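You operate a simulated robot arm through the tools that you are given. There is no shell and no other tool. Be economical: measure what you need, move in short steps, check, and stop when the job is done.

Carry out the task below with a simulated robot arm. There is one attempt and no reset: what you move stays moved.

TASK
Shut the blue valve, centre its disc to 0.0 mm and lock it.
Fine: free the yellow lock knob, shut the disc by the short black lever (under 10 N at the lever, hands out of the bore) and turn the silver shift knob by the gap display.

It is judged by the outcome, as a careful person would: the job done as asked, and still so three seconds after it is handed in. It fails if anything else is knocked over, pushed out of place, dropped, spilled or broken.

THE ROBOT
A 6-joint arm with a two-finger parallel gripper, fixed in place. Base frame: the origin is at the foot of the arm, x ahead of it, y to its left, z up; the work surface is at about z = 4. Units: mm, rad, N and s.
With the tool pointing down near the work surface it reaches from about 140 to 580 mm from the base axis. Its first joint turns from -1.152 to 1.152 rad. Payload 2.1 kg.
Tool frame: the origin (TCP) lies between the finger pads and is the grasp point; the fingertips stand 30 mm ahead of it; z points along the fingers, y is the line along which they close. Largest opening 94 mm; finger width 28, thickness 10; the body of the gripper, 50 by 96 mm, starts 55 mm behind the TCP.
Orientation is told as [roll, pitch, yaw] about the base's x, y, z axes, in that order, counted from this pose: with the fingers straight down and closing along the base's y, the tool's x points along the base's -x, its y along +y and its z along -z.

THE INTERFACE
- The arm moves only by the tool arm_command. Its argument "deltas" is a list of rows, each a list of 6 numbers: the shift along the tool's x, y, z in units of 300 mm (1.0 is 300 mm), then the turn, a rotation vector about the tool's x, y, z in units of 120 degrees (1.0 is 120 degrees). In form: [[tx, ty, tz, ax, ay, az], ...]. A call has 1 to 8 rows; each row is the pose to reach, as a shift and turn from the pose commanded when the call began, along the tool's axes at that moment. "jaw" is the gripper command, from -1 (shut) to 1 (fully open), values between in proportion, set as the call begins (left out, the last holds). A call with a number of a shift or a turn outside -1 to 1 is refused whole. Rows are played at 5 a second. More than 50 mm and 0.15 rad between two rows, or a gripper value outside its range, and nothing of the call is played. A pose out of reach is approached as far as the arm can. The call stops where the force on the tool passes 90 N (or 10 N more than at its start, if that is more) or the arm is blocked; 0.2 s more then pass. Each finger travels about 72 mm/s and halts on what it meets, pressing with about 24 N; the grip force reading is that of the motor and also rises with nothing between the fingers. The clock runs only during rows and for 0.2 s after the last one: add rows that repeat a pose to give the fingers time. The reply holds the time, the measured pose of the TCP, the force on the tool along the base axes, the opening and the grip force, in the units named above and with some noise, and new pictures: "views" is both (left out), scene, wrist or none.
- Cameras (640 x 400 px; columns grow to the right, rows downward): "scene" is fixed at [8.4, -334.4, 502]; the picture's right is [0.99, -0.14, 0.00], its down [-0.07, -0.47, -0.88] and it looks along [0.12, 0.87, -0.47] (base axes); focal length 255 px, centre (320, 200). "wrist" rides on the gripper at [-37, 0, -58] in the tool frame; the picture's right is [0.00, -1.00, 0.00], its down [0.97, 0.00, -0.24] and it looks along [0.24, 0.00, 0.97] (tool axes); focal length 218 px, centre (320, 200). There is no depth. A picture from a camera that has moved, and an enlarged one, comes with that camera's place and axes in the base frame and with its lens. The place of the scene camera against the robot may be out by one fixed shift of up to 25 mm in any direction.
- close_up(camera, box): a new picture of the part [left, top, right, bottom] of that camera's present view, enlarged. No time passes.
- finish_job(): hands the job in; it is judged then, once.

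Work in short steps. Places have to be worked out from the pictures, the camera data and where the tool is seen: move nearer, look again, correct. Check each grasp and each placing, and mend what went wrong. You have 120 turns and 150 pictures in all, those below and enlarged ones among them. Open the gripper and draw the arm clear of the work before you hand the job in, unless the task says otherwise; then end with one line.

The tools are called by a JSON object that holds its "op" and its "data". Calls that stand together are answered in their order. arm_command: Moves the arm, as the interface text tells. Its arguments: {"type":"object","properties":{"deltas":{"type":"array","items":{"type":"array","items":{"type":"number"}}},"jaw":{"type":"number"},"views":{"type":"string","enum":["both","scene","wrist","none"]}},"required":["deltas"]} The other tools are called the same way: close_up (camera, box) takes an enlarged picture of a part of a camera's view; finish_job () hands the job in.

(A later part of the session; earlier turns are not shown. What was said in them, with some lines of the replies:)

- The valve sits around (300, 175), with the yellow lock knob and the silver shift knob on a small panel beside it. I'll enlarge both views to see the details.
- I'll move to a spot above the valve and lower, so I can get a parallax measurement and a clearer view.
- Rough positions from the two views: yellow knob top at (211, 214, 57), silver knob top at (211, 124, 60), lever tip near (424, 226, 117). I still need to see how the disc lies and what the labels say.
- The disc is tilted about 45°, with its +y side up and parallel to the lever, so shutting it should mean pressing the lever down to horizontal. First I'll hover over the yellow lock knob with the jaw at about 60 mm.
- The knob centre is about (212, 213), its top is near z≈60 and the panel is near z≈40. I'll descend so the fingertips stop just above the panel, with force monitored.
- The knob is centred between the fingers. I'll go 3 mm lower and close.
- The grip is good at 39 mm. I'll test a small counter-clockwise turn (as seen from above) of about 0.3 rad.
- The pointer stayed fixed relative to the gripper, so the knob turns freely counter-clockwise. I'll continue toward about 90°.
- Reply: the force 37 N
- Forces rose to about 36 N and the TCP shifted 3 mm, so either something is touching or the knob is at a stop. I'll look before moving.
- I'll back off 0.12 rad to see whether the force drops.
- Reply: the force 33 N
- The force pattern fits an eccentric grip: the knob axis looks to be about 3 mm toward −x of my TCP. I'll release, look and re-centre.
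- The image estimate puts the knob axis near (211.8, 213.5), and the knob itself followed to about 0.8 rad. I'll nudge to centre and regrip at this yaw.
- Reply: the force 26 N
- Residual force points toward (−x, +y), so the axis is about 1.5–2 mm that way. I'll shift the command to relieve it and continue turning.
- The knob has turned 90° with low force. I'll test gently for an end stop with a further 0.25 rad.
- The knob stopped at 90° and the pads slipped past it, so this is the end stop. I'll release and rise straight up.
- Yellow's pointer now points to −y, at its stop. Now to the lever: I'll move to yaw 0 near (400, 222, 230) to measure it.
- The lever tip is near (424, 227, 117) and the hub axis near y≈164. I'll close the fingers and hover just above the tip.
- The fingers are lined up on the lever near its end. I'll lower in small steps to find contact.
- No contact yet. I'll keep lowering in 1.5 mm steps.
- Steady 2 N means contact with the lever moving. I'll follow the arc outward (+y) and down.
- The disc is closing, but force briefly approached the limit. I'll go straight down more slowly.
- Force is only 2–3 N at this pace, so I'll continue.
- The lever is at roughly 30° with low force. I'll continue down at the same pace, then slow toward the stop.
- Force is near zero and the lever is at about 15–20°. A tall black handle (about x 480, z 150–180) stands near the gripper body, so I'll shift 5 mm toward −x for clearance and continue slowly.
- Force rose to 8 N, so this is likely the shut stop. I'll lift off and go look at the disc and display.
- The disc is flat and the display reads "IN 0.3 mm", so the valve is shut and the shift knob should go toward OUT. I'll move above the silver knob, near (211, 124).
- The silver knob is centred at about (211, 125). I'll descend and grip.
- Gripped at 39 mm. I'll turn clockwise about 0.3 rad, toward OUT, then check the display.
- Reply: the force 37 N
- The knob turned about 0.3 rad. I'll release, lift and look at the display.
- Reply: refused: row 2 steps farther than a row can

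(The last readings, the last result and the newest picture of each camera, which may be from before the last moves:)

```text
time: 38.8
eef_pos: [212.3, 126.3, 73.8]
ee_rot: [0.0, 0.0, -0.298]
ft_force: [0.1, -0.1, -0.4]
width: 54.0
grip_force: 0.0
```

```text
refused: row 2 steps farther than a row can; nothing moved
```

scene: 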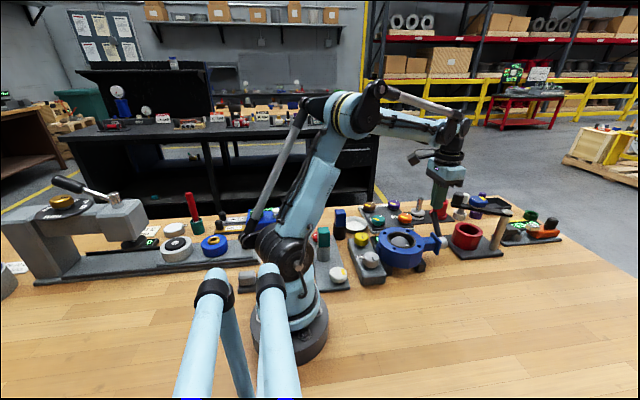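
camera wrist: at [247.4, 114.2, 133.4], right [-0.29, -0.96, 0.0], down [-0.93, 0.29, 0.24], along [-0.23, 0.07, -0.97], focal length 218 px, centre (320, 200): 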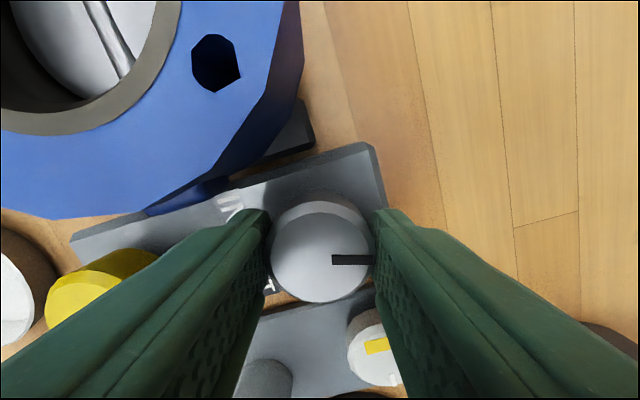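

{"op": "arm_command", "data": {"deltas": [[0, 0, -0.14, 0, 0, -0.07], [0, 0.07, -0.27, 0, 0, -0.14], [0, 0.14, -0.4, 0, 0, -0.143], [0, 0.2, -0.45, 0, 0, -0.143]], "views": "wrist"}}

{"op": "close_up", "data": {"camera": "wrist", "box": [200, 20, 440, 260]}}

```text
time: 39.8
eef_pos: [228.2, 180.8, 209.8]
ee_rot: [0.001, -0.001, 0.001]
ft_force: [0.2, 0.3, -0.3]
width: 54.3
grip_force: 0.1
camera wrist: at [265.9, 181.4, 268.2], right [0.0, -1.0, 0.0], down [-0.97, 0.0, 0.24], along [-0.24, 0.0, -0.97], focal length 218 px, centre (320, 200)
```

wrist: 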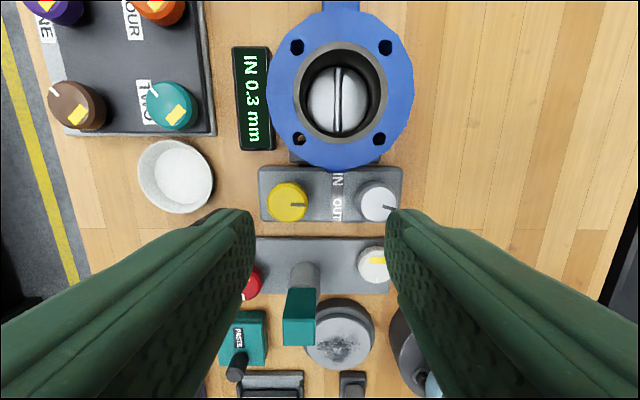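

```text
1.67 times, centred on (320, 140) of wrist
camera zoom: at [265.9, 181.4, 268.2], right [0.0, -1.0, 0.0], down [-0.97, 0.0, 0.24], along [-0.24, 0.0, -0.97], focal length 364 px, centre (320, 300)
```

zoom: 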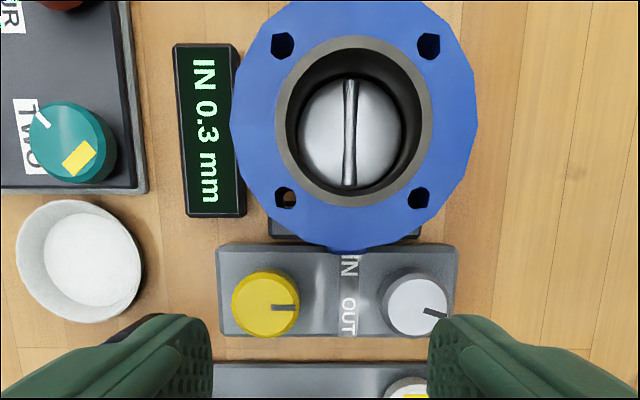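

A 0.3 rad turn didn't change the reading, so a larger turn is needed. I'll regrip at yaw +0.6 to allow a long clockwise sweep.

{"op": "arm_command", "data": {"deltas": [[0.03, -0.1, 0.05, 0, 0, -0.07], [0.058, -0.187, 0.1, 0, 0, -0.14], [0.058, -0.187, 0.2, 0, 0, -0.21], [0.058, -0.187, 0.32, 0, 0, -0.286], [0.058, -0.187, 0.446, 0, 0, -0.286]], "jaw": 0.3, "views": "wrist"}}

{"op": "arm_command", "data": {"deltas": [[0, 0, 0, 0, 0, 0], [0, 0, 0, 0, 0, 0], [0, 0, 0, 0, 0, 0]], "jaw": -0.4, "views": "none"}}

```text
refused: row 4 steps farther than a row can; nothing moved
```

```text
time: 40.6
eef_pos: [229.0, 180.2, 209.6]
ee_rot: [-0.001, 0.0, 0.001]
ft_force: [0.5, 0.2, 0.6]
width: 28.1
grip_force: 0.0
```

One row rotated too far, so nothing moved except the jaw in free air. I'm resending the move with valid steps.

{"op": "arm_command", "data": {"deltas": [[0.03, -0.1, 0.03, 0, 0, -0.07], [0.058, -0.187, 0.06, 0, 0, -0.14], [0.058, -0.187, 0.13, 0, 0, -0.21], [0.058, -0.187, 0.22, 0, 0, -0.28], [0.058, -0.187, 0.33, 0, 0, -0.286], [0.058, -0.187, 0.446, 0, 0, -0.286]], "jaw": 0.3, "views": "wrist"}}

```text
time: 42.0
eef_pos: [212.9, 124.0, 76.1]
ee_rot: [0.002, 0.001, 0.601]
ft_force: [-0.5, -0.4, 0.0]
width: 61.0
grip_force: 0.0
camera wrist: at [243.2, 146.1, 134.7], right [0.57, -0.82, 0.0], down [-0.8, -0.55, 0.24], along [-0.2, -0.14, -0.97], focal length 218 px, centre (320, 200)
```

wrist: 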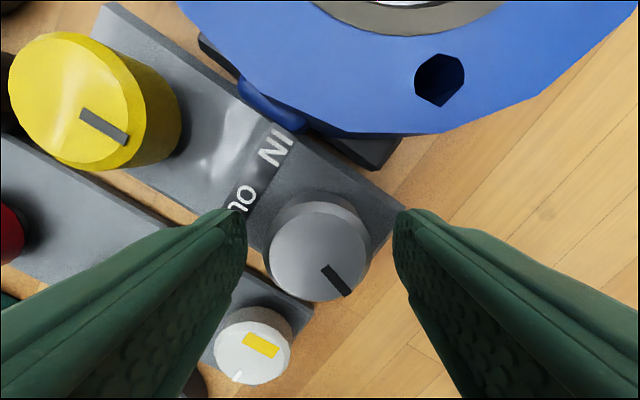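

Well positioned. I'll grip and check the force.

{"op": "arm_command", "data": {"deltas": [[0.002, 0, 0, 0, 0, 0], [0.002, 0, 0, 0, 0, 0], [0.002, 0, 0, 0, 0, 0]], "jaw": -0.4, "views": "none"}}

```text
time: 42.8
eef_pos: [212.2, 126.2, 75.6]
ee_rot: [0.002, -0.001, 0.603]
ft_force: [-0.2, 16.6, -22.6]
width: 39.3
grip_force: 44.9
```

I'll relieve the side force with a small shift, then sweep clockwise about 1 rad.

{"op": "arm_command", "data": {"deltas": [[-0.003, 0.005, 0.004, 0, 0, 0], [-0.003, 0.005, 0.004, 0, 0, 0.065], [-0.003, 0.005, 0.004, 0, 0, 0.13], [-0.003, 0.005, 0.004, 0, 0, 0.195], [-0.003, 0.005, 0.004, 0, 0, 0.26], [-0.003, 0.005, 0.004, 0, 0, 0.325], [-0.003, 0.005, 0.004, 0, 0, 0.39], [-0.003, 0.005, 0.004, 0, 0, 0.45]], "views": "wrist"}}

```text
time: 44.6
eef_pos: [211.8, 124.9, 74.7]
ee_rot: [-0.006, -0.005, -0.346]
ft_force: [2.1, -34.8, 21.6]
width: 39.6
grip_force: 44.8
camera wrist: at [246.8, 113.1, 133.2], right [-0.34, -0.94, 0.01], down [-0.91, 0.33, 0.24], along [-0.22, 0.07, -0.97], focal length 218 px, centre (320, 200)
```

wrist: 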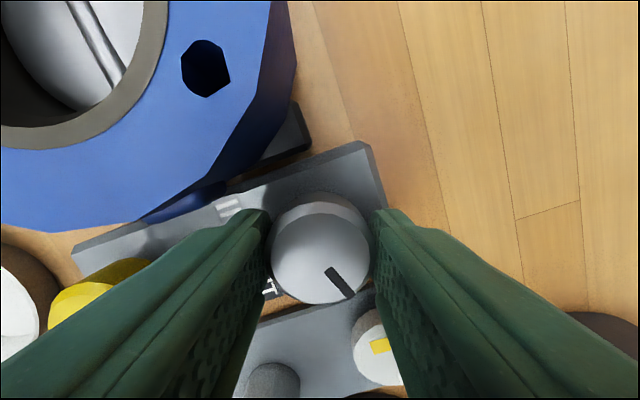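

The knob followed for another 0.94 rad. I'll release, lift and read the display.

{"op": "arm_command", "data": {"deltas": [[0, 0, 0, 0, 0, 0], [0, 0, 0, 0, 0, 0]], "jaw": 0.15, "views": "none"}}

{"op": "arm_command", "data": {"deltas": [[0, 0, -0.14, 0, 0, -0.06], [0, 0.07, -0.27, 0, 0, -0.12], [0, 0.14, -0.4, 0, 0, -0.165], [0, 0.2, -0.45, 0, 0, -0.165]], "views": "none"}}

{"op": "close_up", "data": {"camera": "wrist", "box": [200, 20, 440, 260]}}

```text
time: 45.2
eef_pos: [211.6, 126.8, 76.7]
ee_rot: [0.002, -0.001, -0.341]
ft_force: [-1.1, 0.5, 0.1]
width: 54.1
grip_force: 0.1
```

```text
time: 46.2
eef_pos: [230.9, 184.6, 209.0]
ee_rot: [0.0, 0.0, 0.005]
ft_force: [-0.3, 0.2, -1.0]
width: 54.3
grip_force: 0.0
```

```text
1.67 times, centred on (320, 140) of wrist
camera zoom: at [268.7, 183.9, 267.8], right [0.0, -1.0, 0.0], down [-0.97, 0.0, 0.24], along [-0.24, 0.0, -0.97], focal length 364 px, centre (320, 300)
```

zoom: 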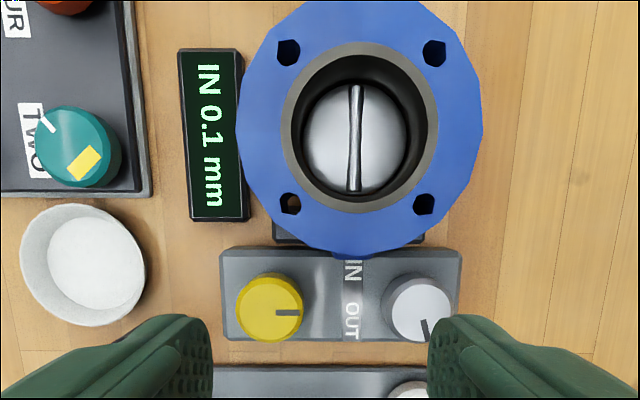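

The display now reads IN 0.1, so the direction is right at roughly 0.17 mm/rad. I'll regrip at yaw +0.3 and turn another 0.65 rad or so clockwise.

{"op": "arm_command", "data": {"deltas": [[0.033, -0.1, 0.03, 0, 0, -0.07], [0.066, -0.196, 0.06, 0, 0, -0.143], [0.066, -0.196, 0.18, 0, 0, -0.143], [0.066, -0.196, 0.32, 0, 0, -0.143], [0.066, -0.196, 0.447, 0, 0, -0.143], [0.066, -0.196, 0.447, 0, 0, -0.143]], "jaw": 0.3, "views": "wrist"}}

```text
refused: row 2 steps farther than a row can; nothing moved
```

{"op": "arm_command", "data": {"deltas": [[0.033, -0.1, 0.03, 0, 0, -0.07], [0.066, -0.196, 0.06, 0, 0, -0.14], [0.066, -0.196, 0.18, 0, 0, -0.143], [0.066, -0.196, 0.32, 0, 0, -0.143], [0.066, -0.196, 0.447, 0, 0, -0.143], [0.066, -0.196, 0.447, 0, 0, -0.143]], "jaw": 0.3, "views": "wrist"}}

```text
time: 47.6
eef_pos: [212.8, 122.4, 75.0]
ee_rot: [0.001, 0.002, 0.303]
ft_force: [0.1, 0.0, 0.4]
width: 61.0
grip_force: 0.1
camera wrist: at [247.7, 135.1, 133.0], right [0.3, -0.95, 0.0], down [-0.93, -0.29, 0.24], along [-0.23, -0.07, -0.97], focal length 218 px, centre (320, 200)
```

wrist: 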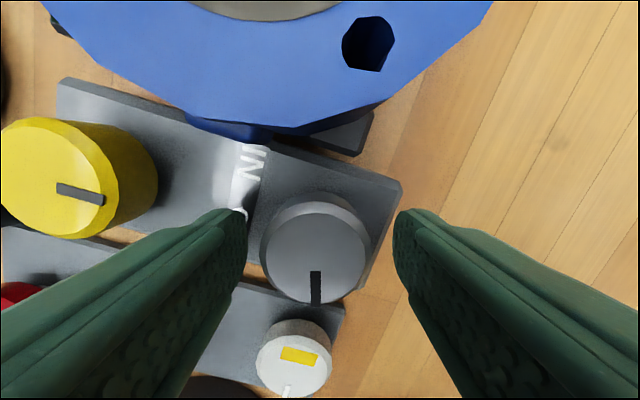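

The knob sits about 2 mm left of the finger midline. I'll shift +2 mm along tool y and grip.

{"op": "arm_command", "data": {"deltas": [[0, 0.007, 0, 0, 0, 0], [0, 0.007, 0, 0, 0, 0]], "views": "none"}}

{"op": "arm_command", "data": {"deltas": [[0, 0, 0, 0, 0, 0], [0, 0, 0, 0, 0, 0], [0, 0, 0, 0, 0, 0]], "jaw": -0.4, "views": "none"}}

```text
time: 48.2
eef_pos: [211.1, 125.9, 75.1]
ee_rot: [-0.001, 0.001, 0.306]
ft_force: [-0.4, 0.5, -0.1]
width: 60.8
grip_force: 0.0
```

```text
time: 49.0
eef_pos: [211.6, 125.1, 75.2]
ee_rot: [-0.004, 0.0, 0.303]
ft_force: [8.4, -17.9, -4.0]
width: 38.7
grip_force: 45.4
```

{"op": "arm_command", "data": {"deltas": [[0, -0.003, 0, 0, 0, 0], [0, -0.003, 0, 0, 0, 0.062], [0, -0.003, 0, 0, 0, 0.124], [0, -0.003, 0, 0, 0, 0.186], [0, -0.003, 0, 0, 0, 0.248], [0, -0.003, 0, 0, 0, 0.31], [0, -0.003, 0, 0, 0, 0.31]], "views": "none"}}

{"op": "arm_command", "data": {"deltas": [[0, 0, 0, 0, 0, 0], [0, 0, 0, 0, 0, 0]], "jaw": 0.15, "views": "none"}}

{"op": "arm_command", "data": {"deltas": [[0, 0, -0.14, 0, 0, -0.06], [0, 0.07, -0.27, 0, 0, -0.12], [0, 0.14, -0.4, 0, 0, -0.165], [0, 0.2, -0.45, 0, 0, -0.165]], "views": "none"}}

{"op": "close_up", "data": {"camera": "wrist", "box": [200, 20, 440, 260]}}

```text
time: 50.6
eef_pos: [211.7, 125.8, 75.6]
ee_rot: [-0.005, -0.003, -0.347]
ft_force: [4.3, -21.0, -18.7]
width: 38.7
grip_force: 45.0
```

```text
time: 51.2
eef_pos: [211.6, 125.1, 75.5]
ee_rot: [0.0, 0.0, -0.346]
ft_force: [-0.6, 0.5, 0.2]
width: 54.2
grip_force: 0.0
```

```text
time: 52.2
eef_pos: [231.7, 181.9, 211.5]
ee_rot: [0.0, -0.001, 0.001]
ft_force: [-0.7, 0.1, -0.6]
width: 53.9
grip_force: 0.1
```

```text
1.67 times, centred on (320, 140) of wrist
camera zoom: at [268.8, 181.9, 269.2], right [0.0, -1.0, 0.0], down [-0.97, 0.0, 0.24], along [-0.24, 0.0, -0.97], focal length 364 px, centre (320, 300)
```

zoom: 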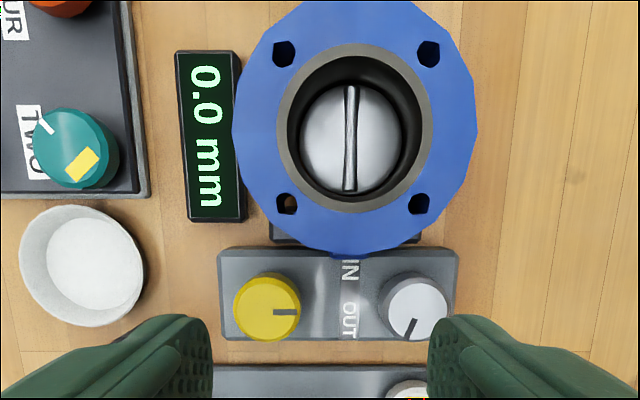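

The display reads 0.0 mm. Next is locking: I'll go to the yellow knob with yaw +0.75, for a clockwise quarter turn back.

{"op": "arm_command", "data": {"deltas": [[0.033, 0.05, 0.02, 0, 0, -0.07], [0.067, 0.108, 0.05, 0, 0, -0.14], [0.067, 0.108, 0.1, 0, 0, -0.21], [0.067, 0.108, 0.15, 0, 0, -0.28], [0.067, 0.108, 0.25, 0, 0, -0.35], [0.067, 0.108, 0.36, 0, 0, -0.358], [0.067, 0.108, 0.452, 0, 0, -0.358], [0.067, 0.108, 0.452, 0, 0, -0.358]], "jaw": 0.3, "views": "wrist"}}

```text
time: 54.0
eef_pos: [211.7, 214.2, 76.5]
ee_rot: [0.001, 0.001, 0.75]
ft_force: [-0.2, -0.5, 0.1]
width: 60.8
grip_force: 0.1
camera wrist: at [239.2, 239.8, 133.3], right [0.68, -0.73, 0.0], down [-0.71, -0.66, 0.24], along [-0.18, -0.16, -0.97], focal length 218 px, centre (320, 200)
```

wrist: 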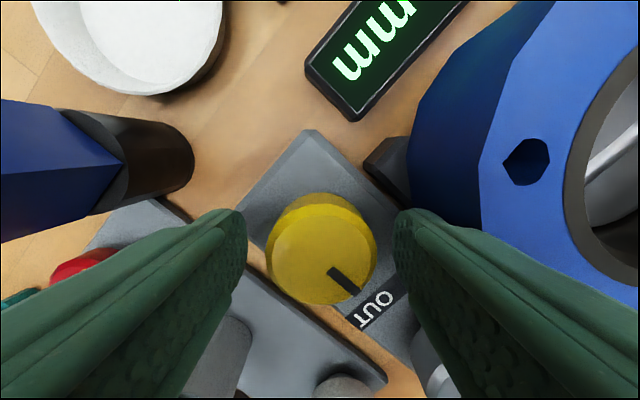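

The knob is centred between the fingers, so I'll grip.

{"op": "arm_command", "data": {"deltas": [[0, 0, 0.003, 0, 0, 0], [0, 0, 0.003, 0, 0, 0], [0, 0, 0.003, 0, 0, 0]], "jaw": -0.4, "views": "none"}}

{"op": "arm_command", "data": {"deltas": [[0, 0, 0, 0, 0, 0.065], [0, 0, 0, 0, 0, 0.13], [0, 0, 0, 0, 0, 0.195], [0, 0, 0, 0, 0, 0.26], [0, 0, 0, 0, 0, 0.325], [0, 0, 0, 0, 0, 0.39]], "views": "wrist"}}

```text
time: 54.8
eef_pos: [212.3, 214.2, 74.0]
ee_rot: [-0.002, 0.001, 0.749]
ft_force: [2.0, -6.6, 20.1]
width: 39.4
grip_force: 45.1
```

```text
time: 56.2
eef_pos: [211.8, 213.1, 75.3]
ee_rot: [-0.009, -0.005, -0.071]
ft_force: [7.4, -29.1, 20.6]
width: 39.3
grip_force: 45.0
camera wrist: at [249.7, 211.1, 132.7], right [-0.07, -1.0, 0.01], down [-0.97, 0.07, 0.24], along [-0.24, 0.01, -0.97], focal length 218 px, centre (320, 200)
```

wrist: 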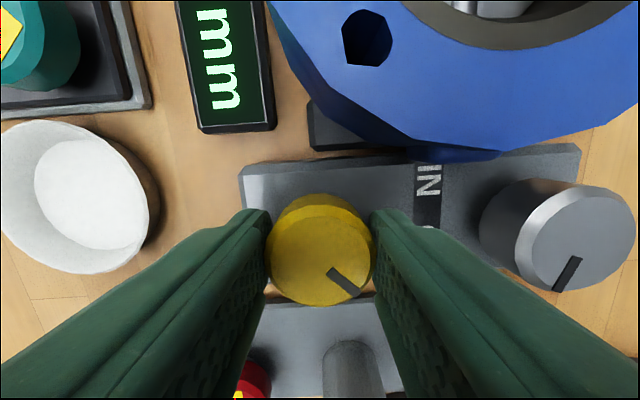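

The knob is turning well. I'll relieve y by about 1.2 mm and continue the remaining turn to the stop.

{"op": "arm_command", "data": {"deltas": [[0, -0.004, 0, 0, 0, 0], [0, -0.004, 0, 0, 0, 0.065], [0, -0.004, 0, 0, 0, 0.13], [0, -0.004, 0, 0, 0, 0.195], [0, -0.004, 0, 0, 0, 0.26], [0, -0.004, 0, 0, 0, 0.325], [0, -0.004, 0, 0, 0, 0.39], [0, -0.004, 0, 0, 0, 0.43]], "views": "wrist"}}

```text
time: 58.0
eef_pos: [211.8, 212.7, 73.6]
ee_rot: [-0.004, 0.001, -0.964]
ft_force: [-10.5, -14.0, 0.8]
width: 38.9
grip_force: 45.5
camera wrist: at [232.3, 183.4, 132.4], right [-0.82, -0.57, 0.0], down [-0.55, 0.8, 0.24], along [-0.14, 0.2, -0.97], focal length 218 px, centre (320, 200)
```

wrist: 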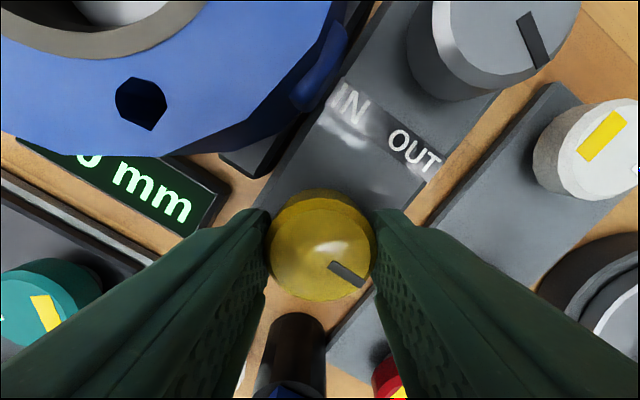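

The pointer slipped about 0.15 rad in the grip, which matches hitting the stop after 90°. I'll release, lift and verify.

{"op": "arm_command", "data": {"deltas": [[0, 0, 0, 0, 0, 0], [0, 0, 0, 0, 0, 0]], "jaw": 0.3, "views": "none"}}

{"op": "arm_command", "data": {"deltas": [[0, 0, -0.14, 0, 0, 0], [0, 0, -0.28, 0, 0, -0.07], [0, 0, -0.4, 0, 0, -0.14], [0, 0, -0.5, 0, 0, -0.21], [0, 0, -0.55, 0, 0, -0.28], [0, 0, -0.6, 0, 0, -0.35], [0, 0, -0.6, 0, 0, -0.42], [0, 0, -0.6, 0, 0, -0.46]], "views": "none"}}

{"op": "close_up", "data": {"camera": "wrist", "box": [240, 0, 460, 260]}}

```text
time: 58.6
eef_pos: [212.5, 212.7, 74.3]
ee_rot: [0.003, 0.001, -0.968]
ft_force: [0.4, 0.5, 0.2]
width: 61.1
grip_force: 0.0
```

```text
time: 60.4
eef_pos: [211.4, 213.9, 255.2]
ee_rot: [0.0, 0.0, -0.001]
ft_force: [-0.4, 0.0, -0.2]
width: 61.3
grip_force: 0.0
```

```text
1.54 times, centred on (350, 130) of wrist
camera zoom: at [249.2, 213.5, 312.7], right [0.0, -1.0, 0.0], down [-0.97, 0.0, 0.24], along [-0.24, 0.0, -0.97], focal length 336 px, centre (274, 308)
```

zoom: 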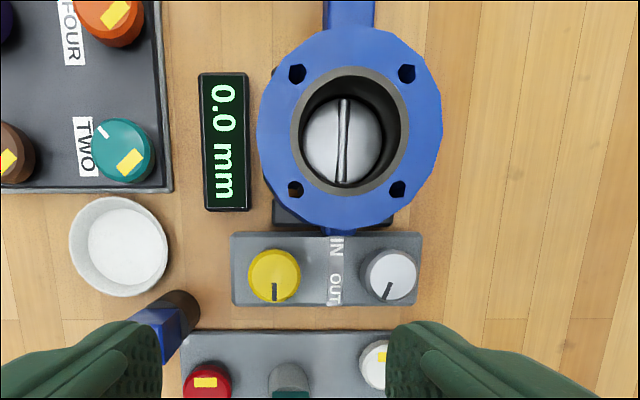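

The display holds at 0.0 mm and the yellow pointer is back at its original −x position. I'll draw the arm up and clear, and do a final check of the whole area.

{"op": "arm_command", "data": {"deltas": [[-0.12, -0.1, -0.03, 0, 0, 0], [-0.24, -0.2, -0.06, 0, 0, 0], [-0.36, -0.3, -0.1, 0, 0, 0], [-0.39, -0.4, -0.2, 0, 0, 0], [-0.39, -0.46, -0.33, 0, 0, 0], [-0.39, -0.46, -0.45, 0, 0, 0]], "jaw": 1, "views": "both"}}

{"op": "close_up", "data": {"camera": "wrist", "box": [200, 80, 340, 250]}}

```text
time: 61.8
eef_pos: [327.9, 75.0, 390.3]
ee_rot: [-0.001, -0.001, -0.004]
ft_force: [0.1, -1.3, 1.3]
width: 93.9
grip_force: 0.0
camera wrist: at [364.6, 75.0, 447.4], right [0.0, -1.0, 0.0], down [-0.97, 0.0, 0.24], along [-0.24, 0.0, -0.97], focal length 218 px, centre (320, 200)
```

scene: 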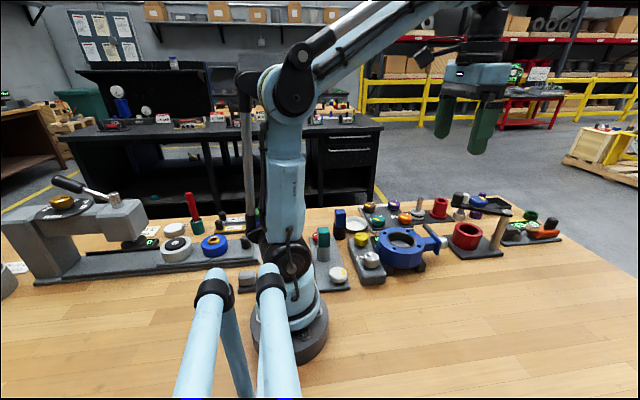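
wrist: 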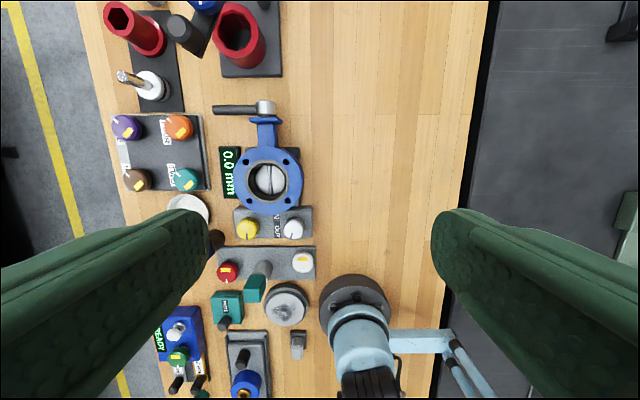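

```text
2.35 times, centred on (270, 165) of wrist
camera zoom: at [364.6, 75.0, 447.4], right [0.0, -1.0, 0.0], down [-0.97, 0.0, 0.24], along [-0.24, 0.0, -0.97], focal length 514 px, centre (438, 282)
```

zoom: 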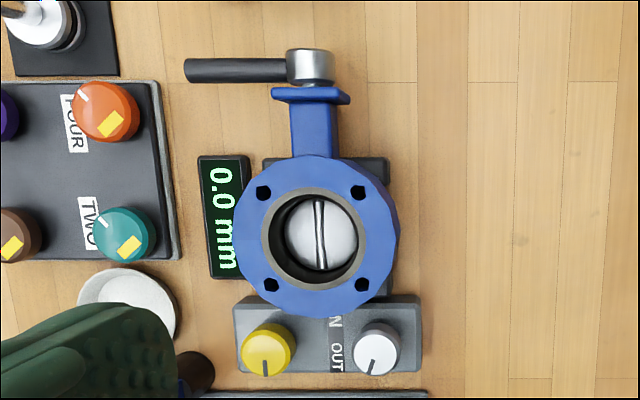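

The disc is shut, the display reads 0.0 mm, the yellow knob is locked, nothing else has moved, and the arm is clear. I'm handing it in.

{"op": "finish_job", "data": {}}

```text
The job is handed in.
```

The blue valve is shut, its display reads 0.0 mm, and the yellow knob is back at its lock stop; lever-force readings peaked at about 9.8 N, but I only read force at the end of each move, so a brief peak over 10 N can't be ruled out.
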